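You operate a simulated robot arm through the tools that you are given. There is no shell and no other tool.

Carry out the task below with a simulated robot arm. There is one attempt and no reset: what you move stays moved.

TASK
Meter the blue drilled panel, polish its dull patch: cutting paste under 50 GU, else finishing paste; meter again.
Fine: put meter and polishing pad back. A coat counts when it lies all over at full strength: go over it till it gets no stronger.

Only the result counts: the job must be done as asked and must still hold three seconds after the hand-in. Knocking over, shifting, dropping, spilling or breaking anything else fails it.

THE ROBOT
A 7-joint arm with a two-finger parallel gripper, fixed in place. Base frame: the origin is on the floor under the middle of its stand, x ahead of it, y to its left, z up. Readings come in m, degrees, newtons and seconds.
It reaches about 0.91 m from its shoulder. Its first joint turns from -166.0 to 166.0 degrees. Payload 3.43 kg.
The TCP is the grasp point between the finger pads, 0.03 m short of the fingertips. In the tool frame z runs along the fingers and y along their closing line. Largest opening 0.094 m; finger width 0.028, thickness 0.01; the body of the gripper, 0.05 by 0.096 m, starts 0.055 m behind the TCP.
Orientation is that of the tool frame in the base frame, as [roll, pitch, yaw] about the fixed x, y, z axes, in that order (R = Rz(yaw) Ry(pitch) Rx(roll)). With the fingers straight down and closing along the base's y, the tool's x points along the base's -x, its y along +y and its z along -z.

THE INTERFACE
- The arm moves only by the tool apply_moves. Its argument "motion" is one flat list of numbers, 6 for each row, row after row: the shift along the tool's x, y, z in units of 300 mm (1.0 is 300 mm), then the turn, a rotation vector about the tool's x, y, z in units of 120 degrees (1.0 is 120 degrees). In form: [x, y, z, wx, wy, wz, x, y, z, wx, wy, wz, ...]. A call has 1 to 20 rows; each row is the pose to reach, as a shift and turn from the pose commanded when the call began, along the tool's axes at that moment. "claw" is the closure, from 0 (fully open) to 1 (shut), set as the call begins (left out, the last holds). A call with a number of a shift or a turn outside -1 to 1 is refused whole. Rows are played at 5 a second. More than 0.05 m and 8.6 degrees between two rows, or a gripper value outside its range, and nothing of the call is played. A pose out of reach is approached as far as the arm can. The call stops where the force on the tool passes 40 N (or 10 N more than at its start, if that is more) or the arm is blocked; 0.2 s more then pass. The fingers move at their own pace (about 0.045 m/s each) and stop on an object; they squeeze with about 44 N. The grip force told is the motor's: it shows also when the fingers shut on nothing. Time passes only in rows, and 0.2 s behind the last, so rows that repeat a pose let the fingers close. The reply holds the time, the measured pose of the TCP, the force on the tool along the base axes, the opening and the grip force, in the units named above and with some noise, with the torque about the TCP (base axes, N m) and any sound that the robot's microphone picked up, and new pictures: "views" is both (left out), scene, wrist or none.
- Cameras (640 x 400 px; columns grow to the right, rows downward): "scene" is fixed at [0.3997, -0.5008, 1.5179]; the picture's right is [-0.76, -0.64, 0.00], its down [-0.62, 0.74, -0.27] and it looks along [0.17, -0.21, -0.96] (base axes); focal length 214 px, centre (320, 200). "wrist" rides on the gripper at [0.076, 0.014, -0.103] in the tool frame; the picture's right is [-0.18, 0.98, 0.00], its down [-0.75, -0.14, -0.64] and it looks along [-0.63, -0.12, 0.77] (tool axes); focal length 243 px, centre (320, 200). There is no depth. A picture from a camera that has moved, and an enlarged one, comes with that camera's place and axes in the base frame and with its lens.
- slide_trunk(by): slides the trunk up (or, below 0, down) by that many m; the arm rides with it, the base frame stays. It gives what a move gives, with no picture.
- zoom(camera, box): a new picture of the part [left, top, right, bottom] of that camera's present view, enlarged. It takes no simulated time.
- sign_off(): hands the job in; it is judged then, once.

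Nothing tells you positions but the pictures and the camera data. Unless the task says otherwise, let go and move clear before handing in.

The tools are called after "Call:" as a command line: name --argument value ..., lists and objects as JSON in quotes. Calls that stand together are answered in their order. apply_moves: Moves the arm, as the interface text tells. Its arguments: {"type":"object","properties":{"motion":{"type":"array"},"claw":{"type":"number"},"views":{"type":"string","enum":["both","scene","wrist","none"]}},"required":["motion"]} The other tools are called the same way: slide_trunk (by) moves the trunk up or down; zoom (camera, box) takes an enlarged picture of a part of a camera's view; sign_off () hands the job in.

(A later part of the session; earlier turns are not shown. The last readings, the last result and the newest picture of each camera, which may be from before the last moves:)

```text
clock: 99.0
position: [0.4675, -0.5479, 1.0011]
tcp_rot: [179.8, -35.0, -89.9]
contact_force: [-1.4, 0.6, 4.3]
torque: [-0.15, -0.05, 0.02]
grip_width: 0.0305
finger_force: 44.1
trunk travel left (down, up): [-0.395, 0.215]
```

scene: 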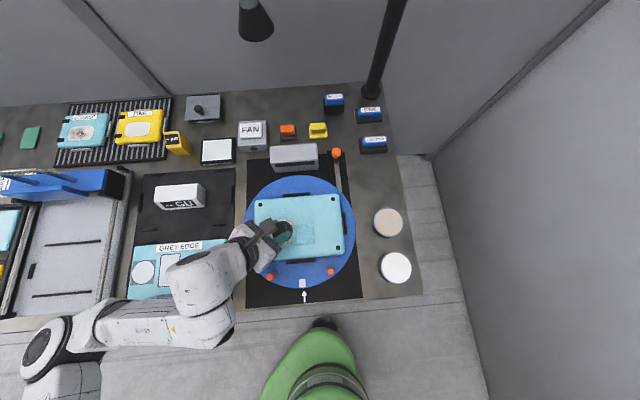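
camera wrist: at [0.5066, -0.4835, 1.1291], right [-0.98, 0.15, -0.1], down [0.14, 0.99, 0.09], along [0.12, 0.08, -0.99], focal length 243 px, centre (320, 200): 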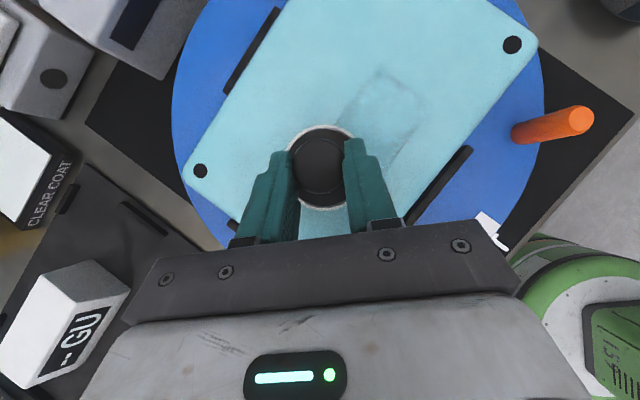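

Call:
apply_moves --motion '[-0.0222, 0.0259, -0.0135, 0, 0, 0, -0.0627, -0.0236, -0.042, 0, 0, 0, -0.1032, -0.0731, -0.0704, 0, 0, 0, -0.1437, -0.1226, -0.0989, 0, 0, 0, -0.1842, -0.1721, -0.1273, 0, 0, 0, -0.2054, -0.1461, -0.1422, 0, 0, 0, -0.1649, -0.0966, -0.1138, 0, 0, 0, -0.1244, -0.0471, -0.0853, 0, 0, 0, -0.0839, 0.0024, -0.0569, 0, 0, 0, -0.0434, 0.0519, -0.0284, 0, 0, 0, -0.0646, 0.0778, -0.0433, 0, 0, 0, -0.1051, 0.0283, -0.0718, 0, 0, 0, -0.1456, -0.0212, -0.1002, 0, 0, 0, -0.1861, -0.0707, -0.1287, 0, 0, 0, -0.2266, -0.1202, -0.1571, 0, 0, 0, -0.2478, -0.0943, -0.172, 0, 0, 0, -0.2073, -0.0448, -0.1436, 0, 0, 0, -0.1668, 0.0047, -0.1151, 0, 0, 0, -0.1263, 0.0542, -0.0867, 0, 0, 0, -0.0858, 0.1037, -0.0582, 0, 0, 0]'

Call:
zoom --camera "wrist" --box '[200, 40, 440, 240]'

Call:
zoom --camera "scene" --box '[240, 160, 380, 300]'

```text
clock: 103.2
position: [0.4346, -0.5164, 1.0008]
tcp_rot: [179.8, -35.0, -89.9]
contact_force: [1.6, 1.6, 8.7]
torque: [-0.26, -0.07, 0.02]
grip_width: 0.0303
finger_force: 44.1
trunk travel left (down, up): [-0.395, 0.215]
camera wrist: at [0.4226, -0.5195, 1.1279], right [-0.98, 0.15, -0.1], down [0.14, 0.99, 0.09], along [0.12, 0.08, -0.99], focal length 243 px, centre (320, 200)
```

scene: 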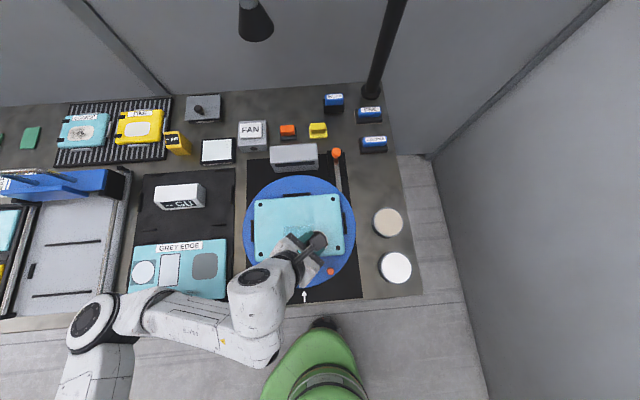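
wrist: 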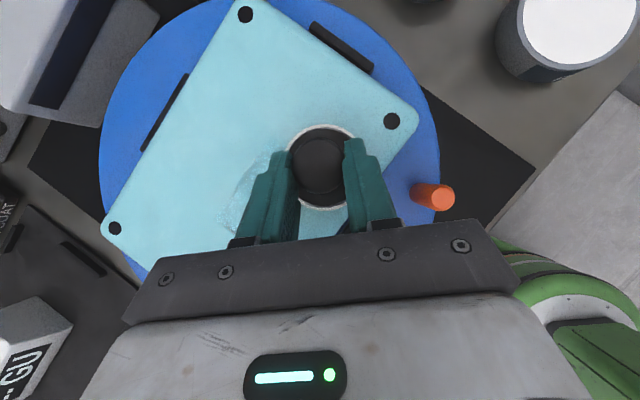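

```text
2.00 times, centred on (320, 140) of wrist
camera zoom: at [0.4226, -0.5195, 1.1279], right [-0.98, 0.15, -0.1], down [0.14, 0.99, 0.09], along [0.12, 0.08, -0.99], focal length 485 px, centre (320, 320)
```

zoom: 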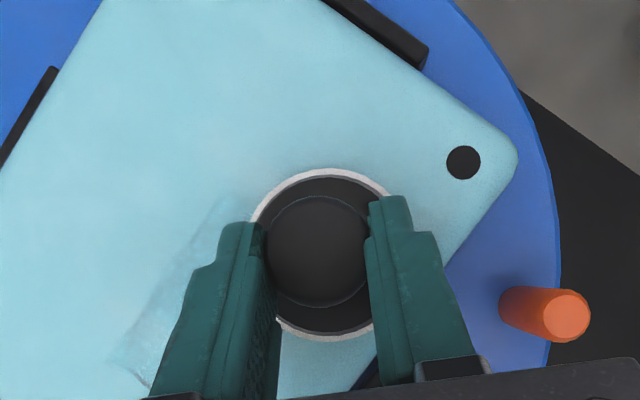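

```text
2.86 times, centred on (310, 230) of scene
camera zoom: at [0.3997, -0.5008, 1.5179], right [-0.76, -0.64, 0.0], down [-0.62, 0.74, -0.27], along [0.17, -0.21, -0.96], focal length 613 px, centre (349, 114)
```

zoom: 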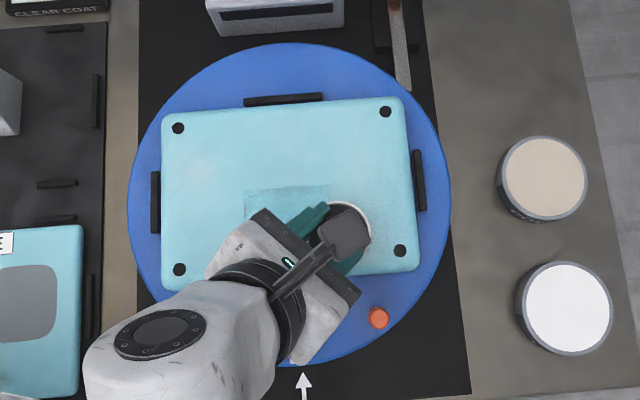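

I'll lift the pad off and shift it toward the robot to get an unobstructed look at the patch.

Call:
apply_moves --motion '[0.0575, 0, -0.0818, 0, 0, 0, 0.0958, 0, -0.1363, 0, 0, 0, 0.014, -0.05, -0.194, 0, 0, 0, -0.068, -0.1, -0.251, 0, 0, 0, -0.15, -0.15, -0.309, 0, 0, 0, -0.15, -0.15, -0.309, 0, 0, 0]'

Call:
zoom --camera "wrist" --box '[230, 0, 410, 150]'

Call:
zoom --camera "scene" --box '[260, 190, 350, 260]'

```text
clock: 104.6
position: [0.483, -0.4277, 1.0479]
tcp_rot: [179.8, -35.0, -89.8]
contact_force: [-1.0, 0.2, -1.6]
torque: [0.0, 0.0, 0.04]
grip_width: 0.0306
finger_force: 43.3
trunk travel left (down, up): [-0.395, 0.215]
camera wrist: at [0.4686, -0.4314, 1.1755], right [-0.98, 0.15, -0.1], down [0.14, 0.99, 0.09], along [0.12, 0.08, -0.99], focal length 243 px, centre (320, 200)
```

scene: 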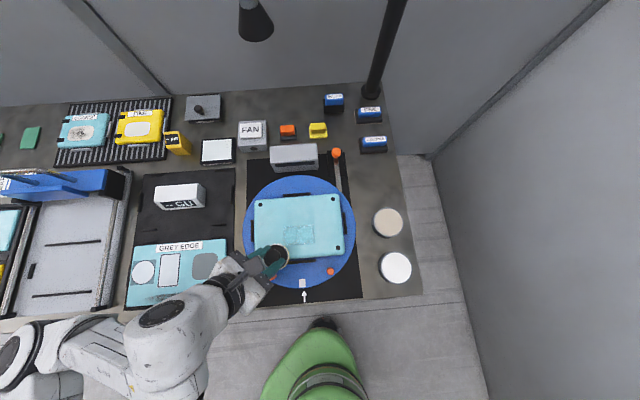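
wrist: 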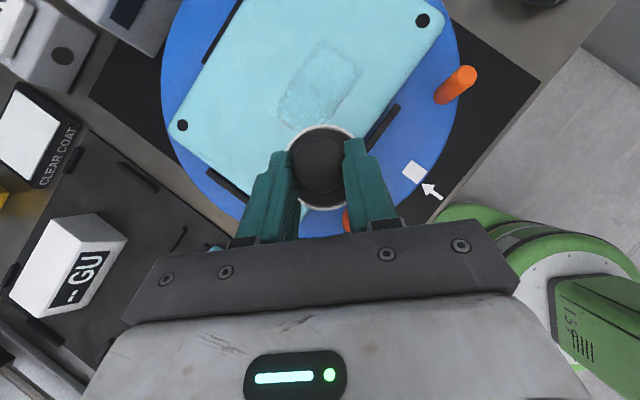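

```text
2.67 times, centred on (320, 75) of wrist
camera zoom: at [0.4686, -0.4314, 1.1755], right [-0.98, 0.15, -0.1], down [0.14, 0.99, 0.09], along [0.12, 0.08, -0.99], focal length 647 px, centre (320, 533)
```

zoom: 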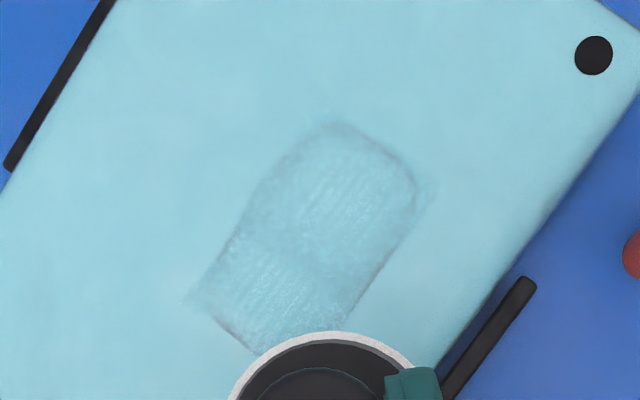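

```text
5.71 times, centred on (305, 225) of scene
camera zoom: at [0.3997, -0.5008, 1.5179], right [-0.76, -0.64, 0.0], down [-0.62, 0.74, -0.27], along [0.17, -0.21, -0.96], focal length 1226 px, centre (406, 57)
```

zoom: 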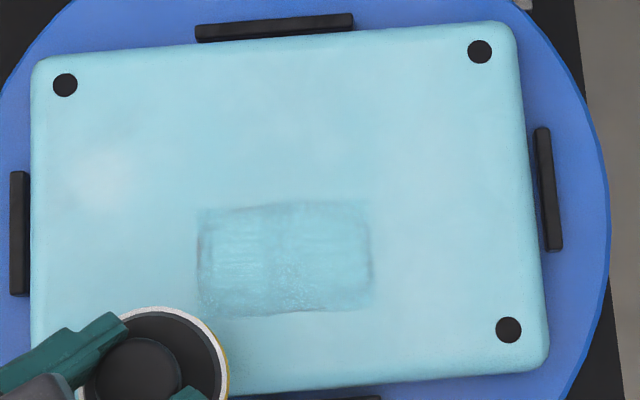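

The patch now looks polished but faint grey edge lines remain. I'll go over it again cross-wise with firm contact and compare.

Call:
apply_moves --motion '[0.082, 0.05, 0.058, 0, 0, 0, 0.164, 0.1, 0.115, 0, 0, 0, 0.2458, 0.15, 0.1727, 0, 0, 0, 0.1883, 0.15, 0.2545, 0, 0, 0, 0.149, 0.15, 0.3104, 0, 0, 0, 0.1914, 0.0981, 0.3402, 0, 0, 0, 0.2338, 0.0463, 0.37, 0, 0, 0, 0.2068, 0.0133, 0.3511, 0, 0, 0, 0.1644, 0.0651, 0.3212, 0, 0, 0, 0.122, 0.117, 0.2914, 0, 0, 0, 0.095, 0.084, 0.2725, 0, 0, 0, 0.1374, 0.0321, 0.3023, 0, 0, 0, 0.1798, -0.0197, 0.3321, 0, 0, 0, 0.1529, -0.0527, 0.3131, 0, 0, 0, 0.1104, -0.0008, 0.2833, 0, 0, 0, 0.068, 0.051, 0.2535, 0, 0, 0, 0.041, 0.018, 0.2345, 0, 0, 0, 0.0834, -0.0338, 0.2643, 0, 0, 0, 0.1259, -0.0857, 0.2941, 0, 0, 0]' --views "none"

```text
clock: 108.6
position: [0.5069, -0.5066, 1.0003]
tcp_rot: [179.9, -35.0, -90.0]
contact_force: [-1.8, 2.0, 8.9]
torque: [-0.19, 0.1, -0.09]
grip_width: 0.0301
finger_force: 44.3
trunk travel left (down, up): [-0.395, 0.215]
```

Call:
apply_moves --motion '[-0.027, -0.033, -0.019, 0, 0, 0, -0.0694, 0.0189, -0.0488, 0, 0, 0, -0.1118, 0.0707, -0.0786, 0, 0, 0, -0.1388, 0.0377, -0.0976, 0, 0, 0, -0.0964, -0.0141, -0.0678, 0, 0, 0, -0.054, -0.066, -0.0379, 0, 0, 0, -0.0135, -0.0165, -0.0095, 0, 0, 0, 0.027, 0.033, 0.019, 0, 0, 0, 0.0675, 0.0825, 0.0474, 0, 0, 0, 0.108, 0.132, 0.0759, 0, 0, 0, 0.0656, 0.1838, 0.0461, 0, 0, 0, 0.0231, 0.2357, 0.0163, 0, 0, 0, -0.0174, 0.1862, -0.0122, 0, 0, 0, -0.0578, 0.1367, -0.0407, 0, 0, 0, -0.0983, 0.0872, -0.0691, 0, 0, 0, -0.1388, 0.0377, -0.0976, 0, 0, 0, -0.0559, 0.0354, -0.0393, 0, 0, 0, -0.0154, 0.0849, -0.0108, 0, 0, 0, 0.0251, 0.1343, 0.0176, 0, 0, 0, 0.0656, 0.1838, 0.0461, 0, 0, 0]' --views "none"

```text
clock: 112.8
position: [0.4532, -0.5337, 0.9989]
tcp_rot: [179.8, -35.1, -89.8]
contact_force: [2.9, 3.3, 21.3]
torque: [-0.48, -0.13, 0.11]
grip_width: 0.0303
finger_force: 43.6
trunk travel left (down, up): [-0.395, 0.215]
```

Call:
apply_moves --motion '[0.0575, 0, -0.0818, 0, 0, 0, 0.0939, 0, -0.1336, 0, 0, 0, -0.002, -0.033, -0.201, 0, 0, 0, -0.099, -0.067, -0.269, 0, 0, 0, -0.195, -0.1, -0.337, 0, 0, 0, -0.195, -0.1, -0.337, 0, 0, 0]' --views "wrist"

Call:
zoom --camera "wrist" --box '[230, 0, 410, 150]'

Call:
zoom --camera "scene" --box '[260, 190, 350, 260]'

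```text
clock: 114.2
position: [0.4813, -0.4273, 1.0482]
tcp_rot: [179.8, -35.1, -89.9]
contact_force: [-0.4, -0.1, -2.1]
torque: [0.01, -0.03, 0.02]
grip_width: 0.0307
finger_force: 44.2
trunk travel left (down, up): [-0.395, 0.215]
camera wrist: at [0.4661, -0.4304, 1.1741], right [-0.98, 0.15, -0.1], down [0.14, 0.99, 0.09], along [0.12, 0.08, -0.99], focal length 243 px, centre (320, 200)
```

wrist: 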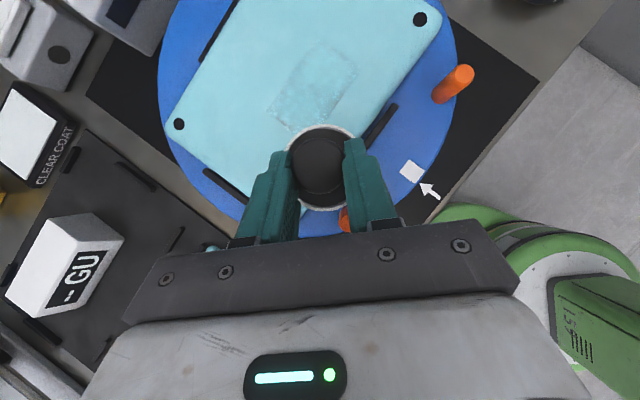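

```text
2.67 times, centred on (320, 75) of wrist
camera zoom: at [0.4661, -0.4304, 1.1741], right [-0.98, 0.15, -0.1], down [0.14, 0.99, 0.09], along [0.12, 0.08, -0.99], focal length 647 px, centre (320, 533)
```

zoom: 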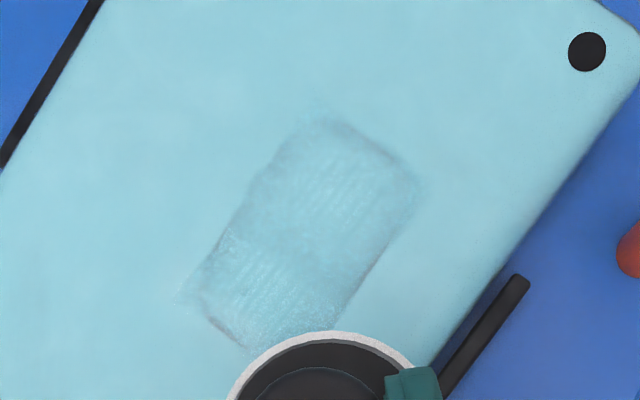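

```text
5.71 times, centred on (305, 225) of scene
camera zoom: at [0.3997, -0.5008, 1.5179], right [-0.76, -0.64, 0.0], down [-0.62, 0.74, -0.27], along [0.17, -0.21, -0.96], focal length 1226 px, centre (406, 57)
```

zoom: 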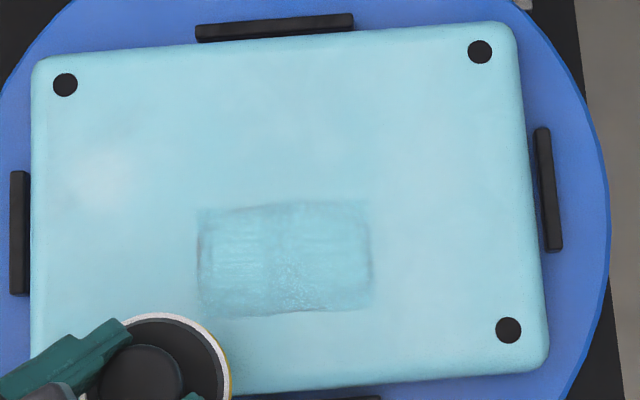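

The latest pass left the patch looking identical to before, so it seems saturated. To be sure it isn't just a dry pad, I'll reload it with cutting paste and do one more pass.

Call:
apply_moves --motion '[0.0918, 0.0688, 0.0645, 0, 0, 0, 0.1835, 0.1375, 0.129, 0, 0, 0, 0.2753, 0.2063, 0.1935, 0, 0, 0, 0.367, 0.275, 0.258, 0, 0, 0, 0.4588, 0.3438, 0.3225, 0, 0, 0, 0.5505, 0.4125, 0.387, 0, 0, 0, 0.6423, 0.4813, 0.4515, 0, 0, 0, 0.734, 0.55, 0.516, 0, 0, 0, 0.671, 0.55, 0.606, 0, 0, 0, 0.671, 0.55, 0.606, 0, 0, 0]' --views "wrist"

Call:
zoom --camera "wrist" --box '[270, 110, 380, 225]'

```text
clock: 116.4
position: [0.3162, -0.696, 1.0164]
tcp_rot: [179.8, -35.1, -89.9]
contact_force: [0.6, -0.3, -2.5]
torque: [0.06, 0.01, 0.02]
grip_width: 0.0306
finger_force: 44.0
trunk travel left (down, up): [-0.395, 0.215]
camera wrist: at [0.3012, -0.6978, 1.1438], right [-0.98, 0.15, -0.1], down [0.14, 0.99, 0.09], along [0.12, 0.08, -0.99], focal length 243 px, centre (320, 200)
```

wrist: 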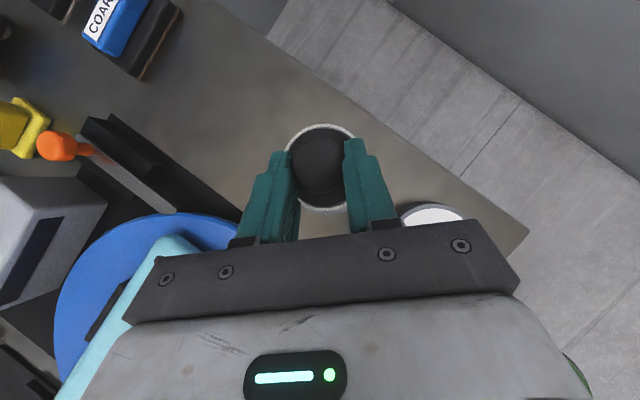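

```text
3.48 times, centred on (325, 168) of wrist
camera zoom: at [0.3012, -0.6978, 1.1438], right [-0.98, 0.15, -0.1], down [0.14, 0.99, 0.09], along [0.12, 0.08, -0.99], focal length 844 px, centre (303, 313)
```

zoom: 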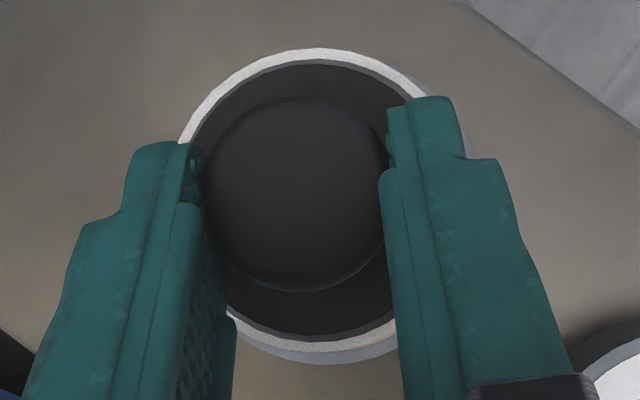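

Call:
apply_moves --motion '[-0.035, 0, 0.05, 0, 0, 0, -0.065, 0, 0.0925, 0, 0, 0, -0.09, 0, 0.128, 0, 0, 0, -0.098, 0, 0.1395, 0, 0, 0, -0.098, 0, 0.1395, 0, 0, 0, -0.098, 0, 0.1395, 0, 0, 0]' --views "none"

```text
clock: 117.8
position: [0.3178, -0.6943, 0.9648]
tcp_rot: [179.8, -35.0, -89.8]
contact_force: [0.1, -0.5, -2.1]
torque: [0.05, 0.01, 0.01]
grip_width: 0.0305
finger_force: 43.6
trunk travel left (down, up): [-0.395, 0.215]
```

Call:
apply_moves --motion '[-0.0038, 0, 0.0055, 0, 0, 0, -0.0077, 0, 0.0109, 0, 0, 0, -0.0077, 0, 0.0109, 0, 0, 0]' --views "none"

```text
clock: 118.6
position: [0.3177, -0.6966, 0.9621]
tcp_rot: [179.8, -35.5, -89.9]
contact_force: [-0.6, 1.5, 21.8]
torque: [-0.09, 0.16, -0.02]
grip_width: 0.0305
finger_force: 43.8
trunk travel left (down, up): [-0.395, 0.215]
```

Contact again (about 24 N, pad slid up slightly in the grip). I'll hold briefly, lift, and return over the patch centre.

Call:
apply_moves --motion '[0, 0.006, 0, 0, 0, 0, 0, -0.006, 0, 0, 0, 0, 0, 0, 0, 0, 0, 0, 0.05, 0, -0.07, 0, 0, 0, 0.1, 0, -0.143, 0, 0, 0, 0.1533, 0, -0.2181, 0, 0, 0, 0.0773, -0.0793, -0.2715, 0, 0, 0, 0.0012, -0.1586, -0.3249, 0, 0, 0, -0.0749, -0.2379, -0.3784, 0, 0, 0, -0.1509, -0.3171, -0.4318, 0, 0, 0, -0.227, -0.3964, -0.4852, 0, 0, 0, -0.303, -0.4757, -0.5386, 0, 0, 0, -0.379, -0.555, -0.592, 0, 0, 0, -0.416, -0.555, -0.5395, 0, 0, 0, -0.4528, -0.555, -0.487, 0, 0, 0, -0.4528, -0.555, -0.487, 0, 0, 0]' --views "wrist"

```text
clock: 122.0
position: [0.4851, -0.5003, 1.0004]
tcp_rot: [179.8, -35.2, -90.0]
contact_force: [0.2, -0.2, -0.7]
torque: [0.03, 0.01, -0.01]
grip_width: 0.0306
finger_force: 44.4
trunk travel left (down, up): [-0.395, 0.215]
camera wrist: at [0.4712, -0.5035, 1.1265], right [-0.98, 0.15, -0.1], down [0.14, 0.99, 0.09], along [0.12, 0.08, -0.99], focal length 243 px, centre (320, 200)
```

wrist: 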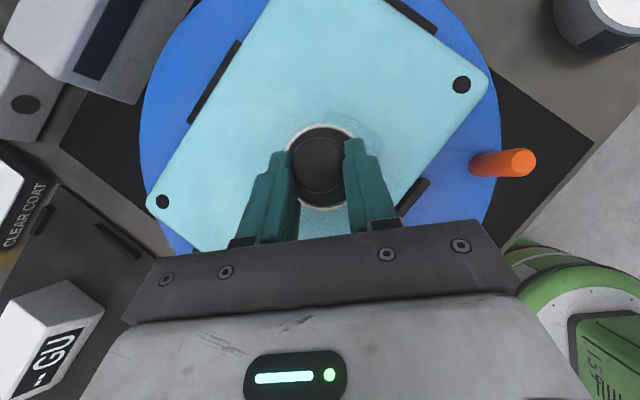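

Call:
apply_moves --motion '[0.0363, 0.1414, 0.0304, 0, 0, 0, -0.0023, 0.0943, 0.0033, 0, 0, 0, -0.0409, 0.0471, -0.0238, 0, 0, 0, -0.0794, 0, -0.0509, 0, 0, 0, -0.118, -0.0471, -0.078, 0, 0, 0, -0.0929, -0.0778, -0.0604, 0, 0, 0, -0.0544, -0.0306, -0.0333, 0, 0, 0, -0.0158, 0.0165, -0.0062, 0, 0, 0, 0.0228, 0.0636, 0.0209, 0, 0, 0, 0.0613, 0.1108, 0.048, 0, 0, 0, 0.0883, 0.0778, 0.067, 0, 0, 0, 0.0498, 0.0306, 0.0399, 0, 0, 0, 0.0112, -0.0165, 0.0128, 0, 0, 0, -0.0274, -0.0636, -0.0143, 0, 0, 0, -0.0659, -0.1108, -0.0414, 0, 0, 0, -0.0409, -0.1414, -0.0238, 0, 0, 0, -0.0023, -0.0943, 0.0033, 0, 0, 0, 0.0363, -0.0471, 0.0304, 0, 0, 0, 0.0748, 0, 0.0575, 0, 0, 0, 0.1134, 0.0471, 0.0846, 0, 0, 0]' --views "none"

```text
clock: 126.2
position: [0.4687, -0.5434, 1.0009]
tcp_rot: [179.8, -35.0, -89.8]
contact_force: [-0.1, -0.4, -1.3]
torque: [0.01, 0.02, 0.0]
grip_width: 0.0303
finger_force: 44.0
trunk travel left (down, up): [-0.395, 0.215]
```

Call:
apply_moves --motion '[-0.0038, 0, 0.0055, 0, 0, 0, -0.0038, 0, 0.0055, 0, 0, 0]' --views "none"

```text
clock: 126.8
position: [0.4684, -0.5439, 0.9986]
tcp_rot: [179.7, -35.1, -90.0]
contact_force: [0.3, -0.5, -0.6]
torque: [-0.07, 0.03, 0.03]
grip_width: 0.0307
finger_force: 44.0
trunk travel left (down, up): [-0.395, 0.215]
```

Call:
apply_moves --motion '[-0.0023, 0, 0.0033, 0, 0, 0, -0.0409, -0.0471, -0.0238, 0, 0, 0, -0.0794, -0.0943, -0.0509, 0, 0, 0, -0.118, -0.1414, -0.078, 0, 0, 0, -0.1565, -0.1886, -0.1051, 0, 0, 0, -0.1816, -0.1579, -0.1227, 0, 0, 0, -0.143, -0.1108, -0.0956, 0, 0, 0, -0.1045, -0.0636, -0.0685, 0, 0, 0, -0.0659, -0.0165, -0.0414, 0, 0, 0, -0.0274, 0.0306, -0.0143, 0, 0, 0, -0.0544, 0.0636, -0.0333, 0, 0, 0, -0.0929, 0.0165, -0.0604, 0, 0, 0, -0.1315, -0.0306, -0.0875, 0, 0, 0, -0.17, -0.0778, -0.1146, 0, 0, 0, -0.2086, -0.1249, -0.1417, 0, 0, 0, -0.2337, -0.0943, -0.1593, 0, 0, 0, -0.1951, -0.0471, -0.1322, 0, 0, 0, -0.1565, 0, -0.1051, 0, 0, 0, -0.118, 0.0471, -0.078, 0, 0, 0, -0.0794, 0.0943, -0.0509, 0, 0, 0]' --views "none"

```text
clock: 131.0
position: [0.4399, -0.5176, 0.9974]
tcp_rot: [179.9, -35.0, -89.9]
contact_force: [0.0, 1.7, 5.3]
torque: [-0.11, 0.11, -0.04]
grip_width: 0.0304
finger_force: 44.3
trunk travel left (down, up): [-0.395, 0.215]
```

Call:
apply_moves --motion '[0.0575, 0, -0.0818, 0, 0, 0, 0.0939, 0, -0.1336, 0, 0, 0, 0.013, -0.047, -0.193, 0, 0, 0, -0.067, -0.093, -0.252, 0, 0, 0, -0.148, -0.14, -0.311, 0, 0, 0, -0.148, -0.14, -0.311, 0, 0, 0]' --views "wrist"

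Call:
zoom --camera "wrist" --box '[230, 0, 410, 150]'

Call:
zoom --camera "scene" --box '[260, 190, 350, 260]'

```text
clock: 132.4
position: [0.4862, -0.4233, 1.0453]
tcp_rot: [179.8, -35.0, -89.9]
contact_force: [0.1, 0.4, -1.4]
torque: [0.0, 0.04, 0.0]
grip_width: 0.0307
finger_force: 44.0
trunk travel left (down, up): [-0.395, 0.215]
camera wrist: at [0.4712, -0.4262, 1.174], right [-0.98, 0.15, -0.1], down [0.14, 0.99, 0.09], along [0.12, 0.08, -0.99], focal length 243 px, centre (320, 200)
```

wrist: 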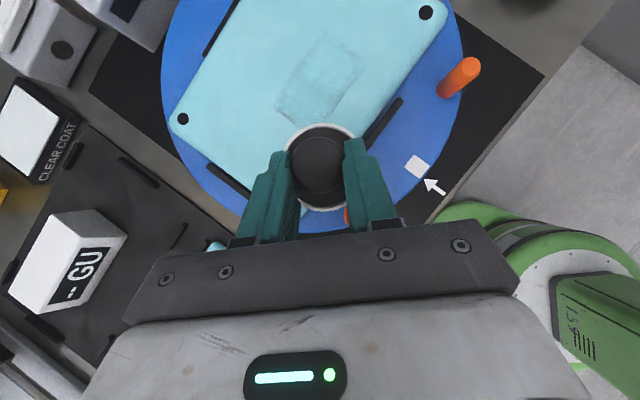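

```text
2.67 times, centred on (320, 75) of wrist
camera zoom: at [0.4712, -0.4262, 1.174], right [-0.98, 0.15, -0.1], down [0.14, 0.99, 0.09], along [0.12, 0.08, -0.99], focal length 647 px, centre (320, 533)
```

zoom: 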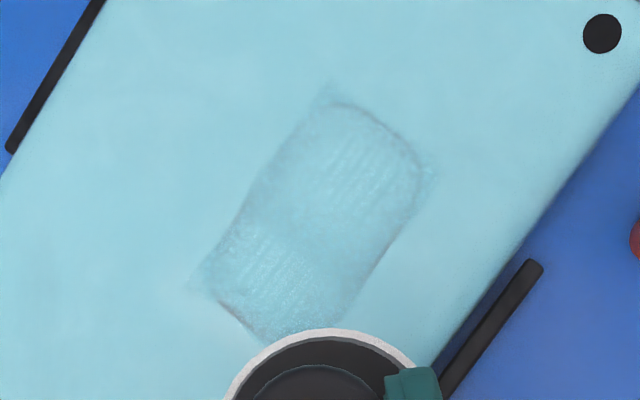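

```text
5.71 times, centred on (305, 225) of scene
camera zoom: at [0.3997, -0.5008, 1.5179], right [-0.76, -0.64, 0.0], down [-0.62, 0.74, -0.27], along [0.17, -0.21, -0.96], focal length 1226 px, centre (406, 57)
```

zoom: 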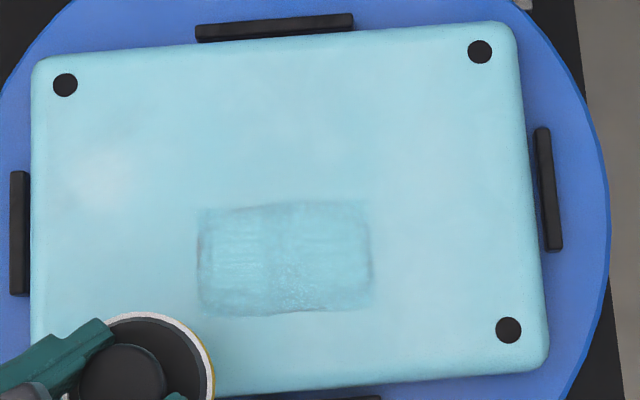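

The patch is unchanged after fresh paste and another firm pass, so it's at full strength. Now I'll carry the pad back to its place on the bench.

Call:
apply_moves --motion '[0.099, 0.0266, 0.0696, 0, 0, 0, 0.198, 0.0532, 0.1392, 0, 0, 0, 0.297, 0.0798, 0.2088, 0, 0, 0, 0.396, 0.1064, 0.2784, 0, 0, 0, 0.495, 0.133, 0.348, 0, 0, 0, 0.594, 0.1596, 0.4176, 0, 0, 0, 0.693, 0.1862, 0.4872, 0, 0, 0, 0.792, 0.2128, 0.5568, 0, 0, 0, 0.891, 0.2394, 0.6264, 0, 0, 0, 0.99, 0.266, 0.696, 0, 0, 0, 0.99, 0.266, 0.696, 0, 0, 0]'

```text
clock: 134.8
position: [0.4059, -0.7887, 1.0504]
tcp_rot: [179.9, -35.1, -89.9]
contact_force: [-0.3, -0.5, -1.0]
torque: [0.04, 0.02, 0.0]
grip_width: 0.0305
finger_force: 44.2
trunk travel left (down, up): [-0.395, 0.215]
camera wrist: at [0.3905, -0.7916, 1.1771], right [-0.98, 0.15, -0.1], down [0.14, 0.99, 0.09], along [0.12, 0.08, -0.99], focal length 243 px, centre (320, 200)
```

scene: 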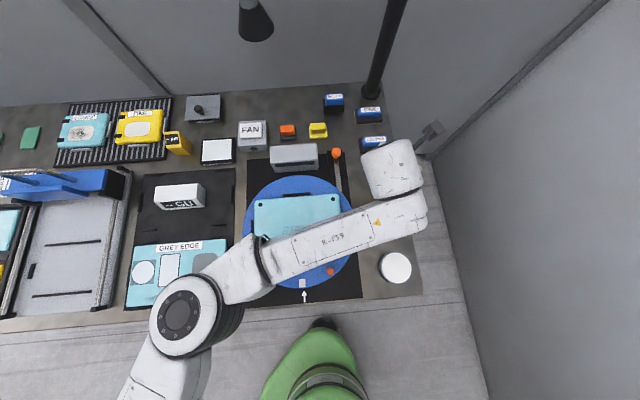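
wrist: 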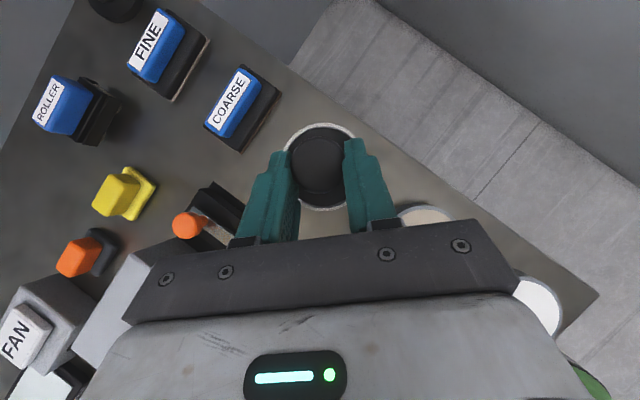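

Call:
apply_moves --motion '[-0.055, -0.002, 0.071, 0, 0, 0, -0.11, -0.002, 0.149, 0, 0, 0, -0.165, -0.002, 0.225, 0, 0, 0, -0.207, -0.002, 0.282, 0, 0, 0, -0.207, -0.002, 0.282, 0, 0, 0]'

Call:
zoom --camera "wrist" --box '[240, 80, 400, 230]'

```text
clock: 136.0
position: [0.4065, -0.7873, 0.9428]
tcp_rot: [179.8, -35.0, -89.8]
contact_force: [0.2, -1.2, -1.6]
torque: [0.06, 0.0, 0.01]
grip_width: 0.0303
finger_force: 43.6
trunk travel left (down, up): [-0.395, 0.215]
camera wrist: at [0.3917, -0.7904, 1.0702], right [-0.98, 0.15, -0.1], down [0.14, 0.99, 0.09], along [0.12, 0.08, -0.99], focal length 243 px, centre (320, 200)
```

scene: 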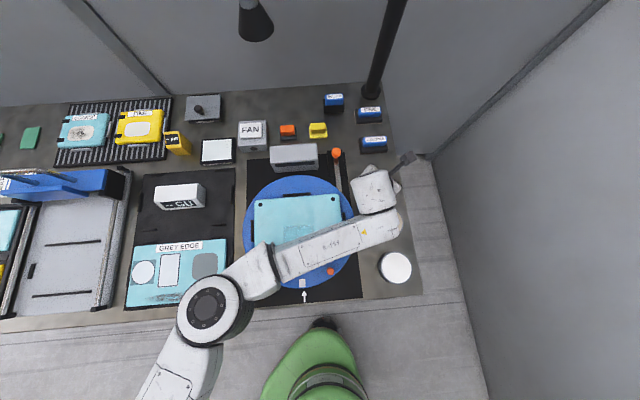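
wrist: 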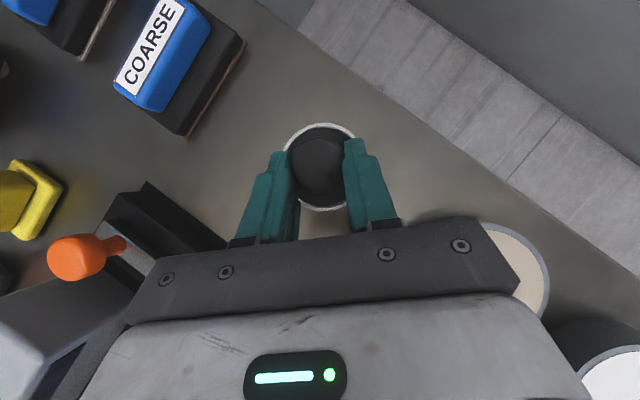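

```text
2.67 times, centred on (320, 155) of wrist
camera zoom: at [0.3917, -0.7904, 1.0702], right [-0.98, 0.15, -0.1], down [0.14, 0.99, 0.09], along [0.12, 0.08, -0.99], focal length 647 px, centre (320, 320)
```

zoom: 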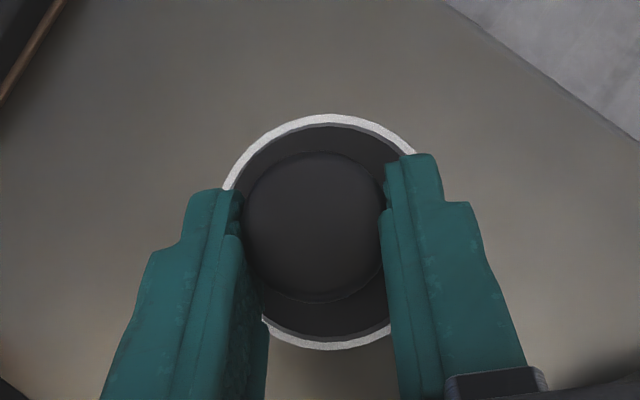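

The pad is about 3 mm left of its original spot; I'll correct that and lower to the bench.

Call:
apply_moves --motion '[-0.0077, -0.01, 0.0109, 0, 0, 0, -0.0144, -0.01, 0.0205, 0, 0, 0, -0.0144, -0.01, 0.0205, 0, 0, 0]' --views "none"

```text
clock: 136.8
position: [0.4087, -0.7868, 0.9339]
tcp_rot: [179.8, -35.2, -89.9]
contact_force: [-0.7, 0.3, -1.5]
torque: [0.03, 0.0, -0.01]
grip_width: 0.0307
finger_force: 44.2
trunk travel left (down, up): [-0.395, 0.215]
```

Call:
apply_moves --motion '[-0.0029, 0, 0.0041, 0, 0, 0, -0.0029, 0, 0.0041, 0, 0, 0]' --views "none"

```text
clock: 137.4
position: [0.4097, -0.7854, 0.9327]
tcp_rot: [179.8, -34.9, -89.9]
contact_force: [0.5, 0.0, -0.4]
torque: [0.02, 0.01, 0.0]
grip_width: 0.0306
finger_force: 44.0
trunk travel left (down, up): [-0.395, 0.215]
```

Call:
apply_moves --motion '[-0.0015, 0, 0.0022, 0, 0, 0, -0.0015, 0, 0.0022, 0, 0, 0]' --views "none"

```text
clock: 138.0
position: [0.4081, -0.7866, 0.9328]
tcp_rot: [179.8, -35.0, -89.9]
contact_force: [0.1, 0.5, -1.1]
torque: [0.0, 0.02, -0.01]
grip_width: 0.0307
finger_force: 44.3
trunk travel left (down, up): [-0.395, 0.215]
```

Call:
apply_moves --motion '[-0.0024, 0, 0.0034, 0, 0, 0, -0.0024, 0, 0.0034, 0, 0, 0]' --views "none"

```text
clock: 138.6
position: [0.4088, -0.7858, 0.9311]
tcp_rot: [179.8, -35.0, -89.9]
contact_force: [0.2, 0.0, -1.2]
torque: [0.01, 0.0, 0.0]
grip_width: 0.0304
finger_force: 43.8
trunk travel left (down, up): [-0.395, 0.215]
```

Call:
apply_moves --motion '[-0.0024, 0, 0.0034, 0, 0, 0, -0.0024, 0, 0.0034, 0, 0, 0]' --views "none"

```text
clock: 139.2
position: [0.4086, -0.7864, 0.9307]
tcp_rot: [179.8, -35.1, -89.9]
contact_force: [0.5, 0.0, 5.9]
torque: [-0.07, 0.16, 0.0]
grip_width: 0.0304
finger_force: 44.2
trunk travel left (down, up): [-0.395, 0.215]
```

Resting on the bench (about 7 N). I'll open just slightly first, rise, then open fully so the fingers don't brush the rim.

Call:
apply_moves --motion '[0, 0, 0, 0, 0, 0, 0, 0, 0, 0, 0, 0, 0, 0, 0, 0, 0, 0]' --claw 0.52 --views "wrist"

```text
clock: 140.0
position: [0.4075, -0.7864, 0.9303]
tcp_rot: [179.8, -35.2, -89.8]
contact_force: [-1.5, -0.3, 4.7]
torque: [-0.05, -0.09, -0.02]
grip_width: 0.0446
finger_force: 0.1
trunk travel left (down, up): [-0.395, 0.215]
camera wrist: at [0.3933, -0.789, 1.0578], right [-0.98, 0.15, -0.1], down [0.14, 0.99, 0.09], along [0.12, 0.08, -0.99], focal length 243 px, centre (320, 200)
```

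wrist: 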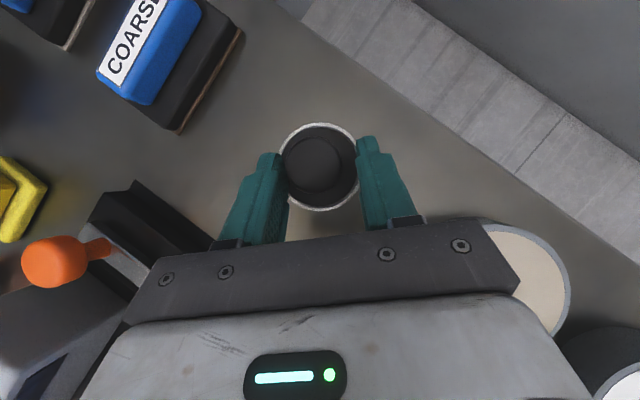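

Call:
apply_moves --motion '[0.0096, 0, -0.0136, 0, 0, 0, 0.0288, 0, -0.0409, 0, 0, 0, 0.0575, 0, -0.0818, 0, 0, 0, 0.115, 0, -0.1636, 0, 0, 0, 0.172, 0, -0.245, 0, 0, 0, 0.172, 0, -0.245, 0, 0, 0]'

Call:
zoom --camera "wrist" --box '[220, 40, 420, 200]'

```text
clock: 141.4
position: [0.4083, -0.7865, 1.0221]
tcp_rot: [179.9, -35.1, -89.9]
contact_force: [-1.0, 0.7, 0.1]
torque: [-0.02, 0.05, 0.02]
grip_width: 0.0452
finger_force: 0.0
trunk travel left (down, up): [-0.395, 0.215]
camera wrist: at [0.3938, -0.7893, 1.1494], right [-0.98, 0.15, -0.1], down [0.14, 0.99, 0.09], along [0.12, 0.08, -0.99], focal length 243 px, centre (320, 200)
```

scene: 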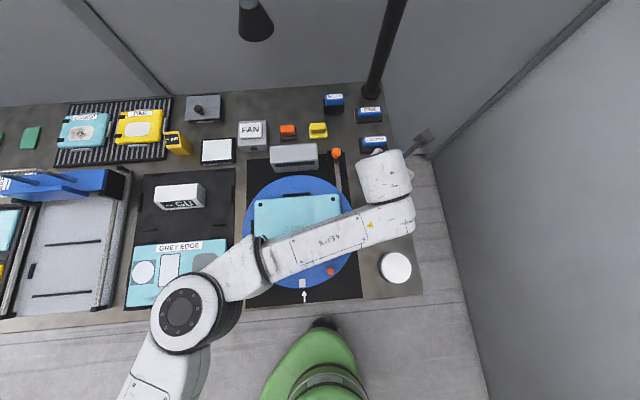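
wrist: 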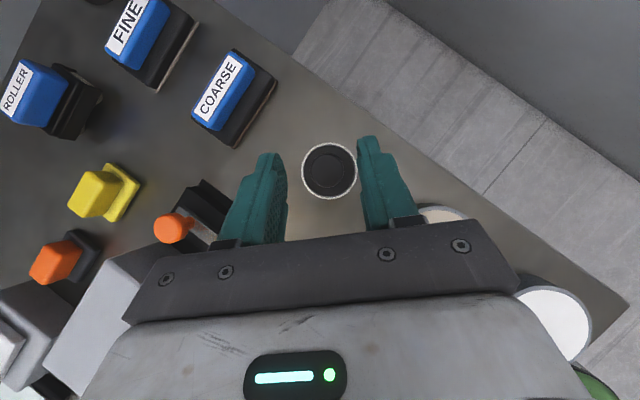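

```text
2.50 times, centred on (320, 120) of wrist
camera zoom: at [0.3938, -0.7893, 1.1494], right [-0.98, 0.15, -0.1], down [0.14, 0.99, 0.09], along [0.12, 0.08, -0.99], focal length 606 px, centre (320, 400)
```

zoom: 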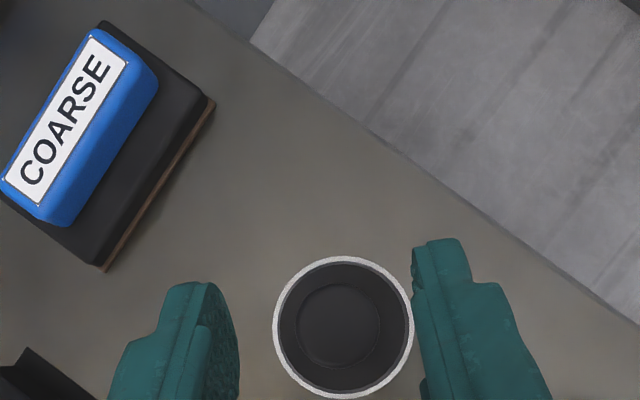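

The pad is back on its spot within about 1 mm. Now I'll open the fingers and retreat the way I came.

Call:
apply_moves --motion '[-0.02, -0.03, -0.1, 0, 0, 0, -0.07, -0.07, -0.2, 0, 0, 0, -0.12, -0.11, -0.31, 0, 0, 0, -0.17, -0.15, -0.42, 0, 0, 0, -0.214, -0.182, -0.509, 0, 0, 0, -0.214, -0.182, -0.509, 0, 0, 0]' --claw 0 --views "none"

Call:
apply_moves --motion '[-0.04, -0.044, -0.04, 0, -0.05, 0, -0.09, -0.089, -0.085, 0, -0.1, 0, -0.14, -0.133, -0.13, 0, -0.15, 0, -0.2, -0.178, -0.175, 0, -0.2, 0, -0.26, -0.222, -0.22, 0, -0.25, 0, -0.32, -0.267, -0.26, 0, -0.292, 0, -0.32, -0.267, -0.26, 0, -0.292, 0]' --views "scene"

```text
clock: 142.8
position: [0.4617, -0.646, 1.1074]
tcp_rot: [179.9, -34.9, -89.8]
contact_force: [0.4, 0.2, 1.3]
torque: [-0.01, 0.0, 0.02]
grip_width: 0.0939
finger_force: 0.1
trunk travel left (down, up): [-0.395, 0.215]
```

```text
clock: 144.4
position: [0.5427, -0.5231, 1.1159]
tcp_rot: [179.9, 0.0, -89.9]
contact_force: [0.2, 0.5, 0.0]
torque: [-0.03, 0.0, 0.0]
grip_width: 0.094
finger_force: 0.0
trunk travel left (down, up): [-0.395, 0.215]
```

scene: 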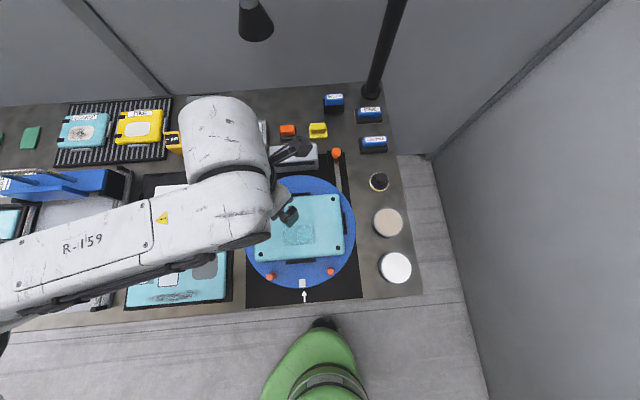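

Everything is level again above the panel. I'll raise the trunk back by 0.08 m and then return to the meter.

Call:
slide_trunk --by 0.08

Call:
apply_moves --motion '[-0.03, -0.08, 0.01, 0, 0, 0.0375, -0.08, -0.18, 0.04, 0, 0, 0.075, -0.13, -0.28, 0.08, 0, 0, 0.1125, -0.18, -0.38, 0.13, 0, 0, 0.15, -0.23, -0.48, 0.18, 0, 0, 0.1875, -0.28, -0.58, 0.23, 0, 0, 0.225, -0.33, -0.68, 0.28, 0, 0, 0.2625, -0.38, -0.78, 0.33, 0, 0, 0.3, -0.43, -0.88, 0.38, 0, 0, 0.3375, -0.486, -0.971, 0.42, 0, 0, 0.375, -0.486, -0.971, 0.42, 0, 0, 0.375]'

Call:
zoom --camera "wrist" --box '[240, 0, 400, 200]'

```text
clock: 145.5
position: [0.5425, -0.5239, 1.1955]
tcp_rot: [179.9, 0.1, -90.1]
contact_force: [0.2, -0.2, -0.5]
torque: [0.03, 0.0, -0.03]
grip_width: 0.0941
finger_force: 0.1
trunk travel left (down, up): [-0.475, 0.135]
```

```text
clock: 147.9
position: [0.8335, -0.3759, 1.0712]
tcp_rot: [179.9, -0.1, -135.0]
contact_force: [-0.2, -1.2, -0.2]
torque: [0.01, 0.03, 0.02]
grip_width: 0.094
finger_force: 0.1
trunk travel left (down, up): [-0.475, 0.135]
camera wrist: at [0.7693, -0.4196, 1.1729], right [-0.56, 0.83, 0.0], down [0.63, 0.43, 0.64], along [0.53, 0.36, -0.77], focal length 243 px, centre (320, 200)
```

scene: 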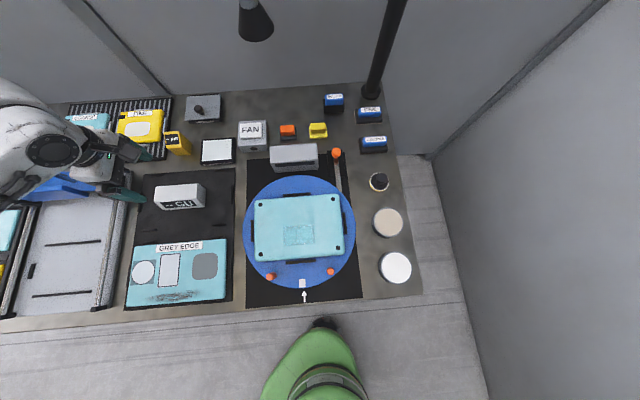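
wrist: 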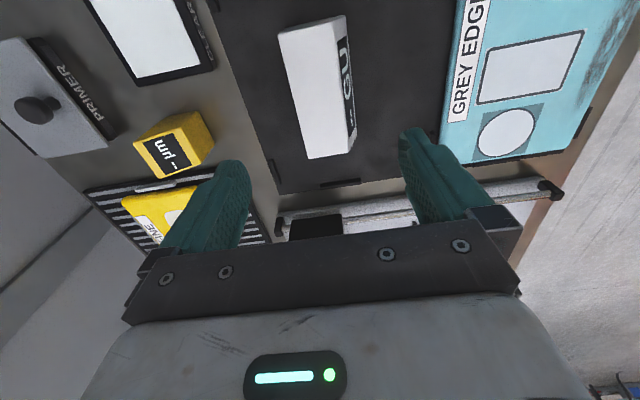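

```text
2.00 times, centred on (320, 100) of wrist
camera zoom: at [0.7693, -0.4196, 1.1729], right [-0.56, 0.83, 0.0], down [0.63, 0.43, 0.64], along [0.53, 0.36, -0.77], focal length 485 px, centre (320, 400)
```

zoom: 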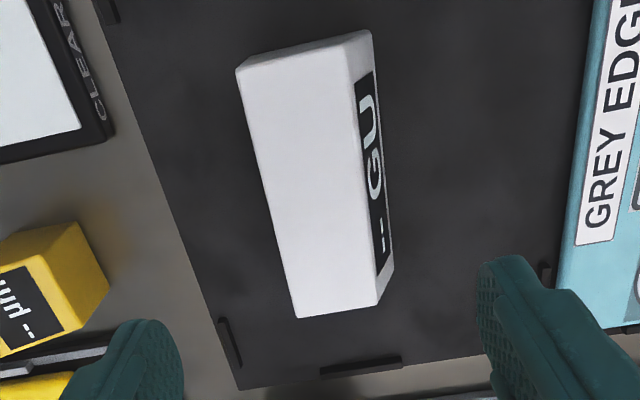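

The meter is right where I left it and the gripper is centred over it. I'll apply the 9° tilt and descend to the grasp height used before.

Call:
apply_moves --motion '[0, 0, 0.04, -0.0375, 0, 0, 0, 0, 0.1, -0.075, 0, 0, 0, 0, 0.2, -0.075, 0, 0, 0, 0, 0.3, -0.075, 0, 0, 0, 0, 0.38, -0.075, 0, 0, 0, 0, 0.44, -0.075, 0, 0, 0, 0, 0.473, -0.075, 0, 0, 0, 0, 0.473, -0.075, 0, 0]' --views "wrist"

```text
clock: 149.7
position: [0.8324, -0.3742, 0.9262]
tcp_rot: [170.9, -0.1, -135.1]
contact_force: [0.0, 0.7, 0.1]
torque: [0.0, 0.02, 0.0]
grip_width: 0.0941
finger_force: 0.1
trunk travel left (down, up): [-0.475, 0.135]
camera wrist: at [0.7803, -0.4304, 1.0304], right [-0.56, 0.82, 0.15], down [0.7, 0.36, 0.61], along [0.44, 0.45, -0.78], focal length 243 px, centre (320, 200)
```

wrist: 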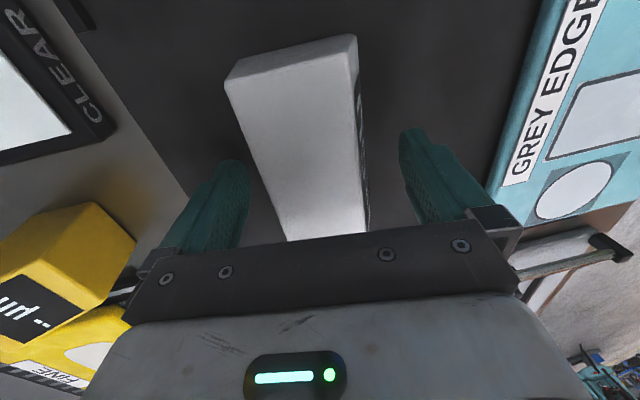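

Call:
apply_moves --motion '[0, 0, 0, 0, 0, 0, 0, 0, 0, 0, 0, 0, 0, 0, 0, 0, 0, 0, 0, 0, 0, 0, 0, 0, 0, 0, 0, 0, 0, 0]' --claw 1 --views "none"

Call:
apply_moves --motion '[0, 0.0016, -0.0099, 0, 0, 0, 0, 0.0031, -0.0198, 0, 0, 0, 0, 0.0031, -0.0198, 0, 0, 0]' --views "none"

```text
clock: 150.9
position: [0.8332, -0.3761, 0.9284]
tcp_rot: [170.8, -0.1, -135.0]
contact_force: [2.6, -1.8, 1.3]
torque: [-0.09, -0.14, -0.03]
grip_width: 0.0577
finger_force: 44.0
trunk travel left (down, up): [-0.475, 0.135]
```

```text
clock: 151.7
position: [0.8328, -0.375, 0.9328]
tcp_rot: [170.8, 0.0, -134.9]
contact_force: [0.0, -0.3, -3.6]
torque: [-0.02, -0.03, 0.01]
grip_width: 0.0577
finger_force: 43.8
trunk travel left (down, up): [-0.475, 0.135]
```

The meter is held securely (57.7 mm, no slip). I'll carry it over to the panel again along the same path as before.

Call:
apply_moves --motion '[0, 0.0174, -0.11, 0, 0, 0, 0, 0.0347, -0.22, 0, 0, 0, 0, 0.0521, -0.3293, 0, 0, 0, 0.06, 0.07, -0.325, 0, 0, 0, 0.17, 0.115, -0.319, 0, 0, 0, 0.29, 0.163, -0.311, 0, 0, 0, 0.41, 0.21, -0.304, 0, 0, 0, 0.53, 0.258, -0.296, 0, 0, 0, 0.65, 0.306, -0.289, 0, 0, 0, 0.77, 0.354, -0.281, 0, 0, 0, 0.89, 0.402, -0.274, 0, 0, 0, 0.98, 0.438, -0.268, 0, 0, 0, 0.98, 0.438, -0.268, 0, 0, 0]' --views "wrist"

```text
clock: 154.5
position: [0.5411, -0.5001, 1.0331]
tcp_rot: [170.9, -0.1, -134.9]
contact_force: [0.8, 0.1, -3.9]
torque: [-0.02, 0.04, 0.0]
grip_width: 0.0575
finger_force: 43.4
trunk travel left (down, up): [-0.475, 0.135]
camera wrist: at [0.4895, -0.5557, 1.137], right [-0.56, 0.82, 0.16], down [0.7, 0.36, 0.61], along [0.44, 0.45, -0.78], focal length 243 px, centre (320, 200)
```

wrist: 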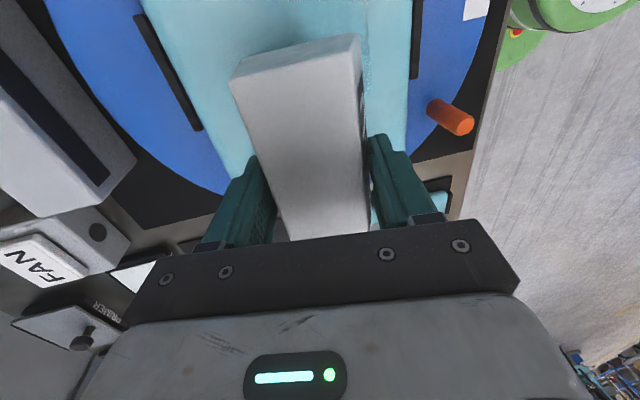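

Call:
apply_moves --motion '[0.085, 0.036, 0.006, 0, 0, 0, 0.17, 0.0728, 0.0115, 0, 0, 0, 0.17, 0.065, 0.06, 0, 0, 0, 0.17, 0.0557, 0.12, 0, 0, 0, 0.17, 0.0557, 0.12, 0, 0, 0]' --views "wrist"

```text
clock: 155.7
position: [0.4918, -0.5239, 1.0005]
tcp_rot: [170.9, -0.1, -134.9]
contact_force: [0.8, -0.7, -3.2]
torque: [-0.02, 0.0, 0.0]
grip_width: 0.0577
finger_force: 43.6
trunk travel left (down, up): [-0.475, 0.135]
camera wrist: at [0.4391, -0.5782, 1.1033], right [-0.56, 0.82, 0.15], down [0.7, 0.36, 0.61], along [0.44, 0.45, -0.78], focal length 243 px, centre (320, 200)
```

wrist: 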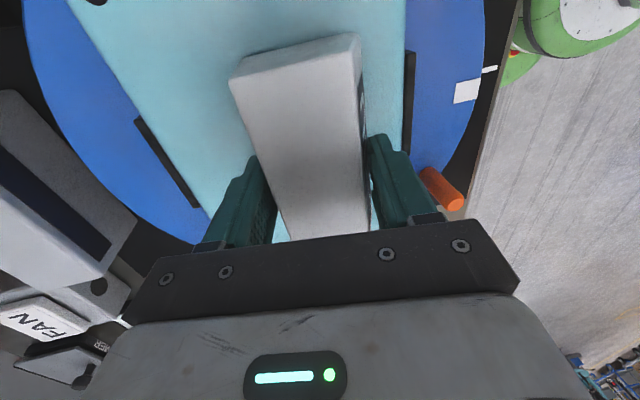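

Call:
apply_moves --motion '[0, 0.008, 0.014, 0, 0, 0, 0, 0.0057, 0.0279, 0, 0, 0, 0, 0.0057, 0.0279, 0, 0, 0]' --views "none"

```text
clock: 156.5
position: [0.4887, -0.5214, 0.9918]
tcp_rot: [170.9, -0.1, -135.0]
contact_force: [0.0, 0.0, -2.5]
torque: [0.01, -0.04, -0.01]
grip_width: 0.0576
finger_force: 43.5
trunk travel left (down, up): [-0.475, 0.135]
```

Call:
apply_moves --motion '[0, -0.0011, 0.0066, 0, 0, 0, 0, -0.0011, 0.0066, 0, 0, 0]' --views "none"

```text
clock: 157.1
position: [0.4897, -0.52, 0.9897]
tcp_rot: [170.8, 0.0, -135.1]
contact_force: [0.0, -0.8, -4.3]
torque: [0.0, -0.01, 0.0]
grip_width: 0.0575
finger_force: 43.9
trunk travel left (down, up): [-0.475, 0.135]
```

Call:
apply_moves --motion '[0, -0.0008, 0.005, 0, 0, 0, 0, -0.0008, 0.005, 0, 0, 0]' --views "none"

```text
clock: 157.7
position: [0.4886, -0.5195, 0.9898]
tcp_rot: [170.8, -0.1, -135.0]
contact_force: [-0.2, 0.6, -2.7]
torque: [-0.02, -0.02, 0.01]
grip_width: 0.0575
finger_force: 43.7
trunk travel left (down, up): [-0.475, 0.135]
```

Call:
apply_moves --motion '[0, -0.0008, 0.005, 0, 0, 0, 0, -0.0008, 0.005, 0, 0, 0]' --views "none"

```text
clock: 158.3
position: [0.4891, -0.5204, 0.9896]
tcp_rot: [171.0, -0.2, -135.1]
contact_force: [0.0, 0.1, 10.2]
torque: [0.53, -0.23, -0.03]
grip_width: 0.0575
finger_force: 43.8
trunk travel left (down, up): [-0.475, 0.135]
```

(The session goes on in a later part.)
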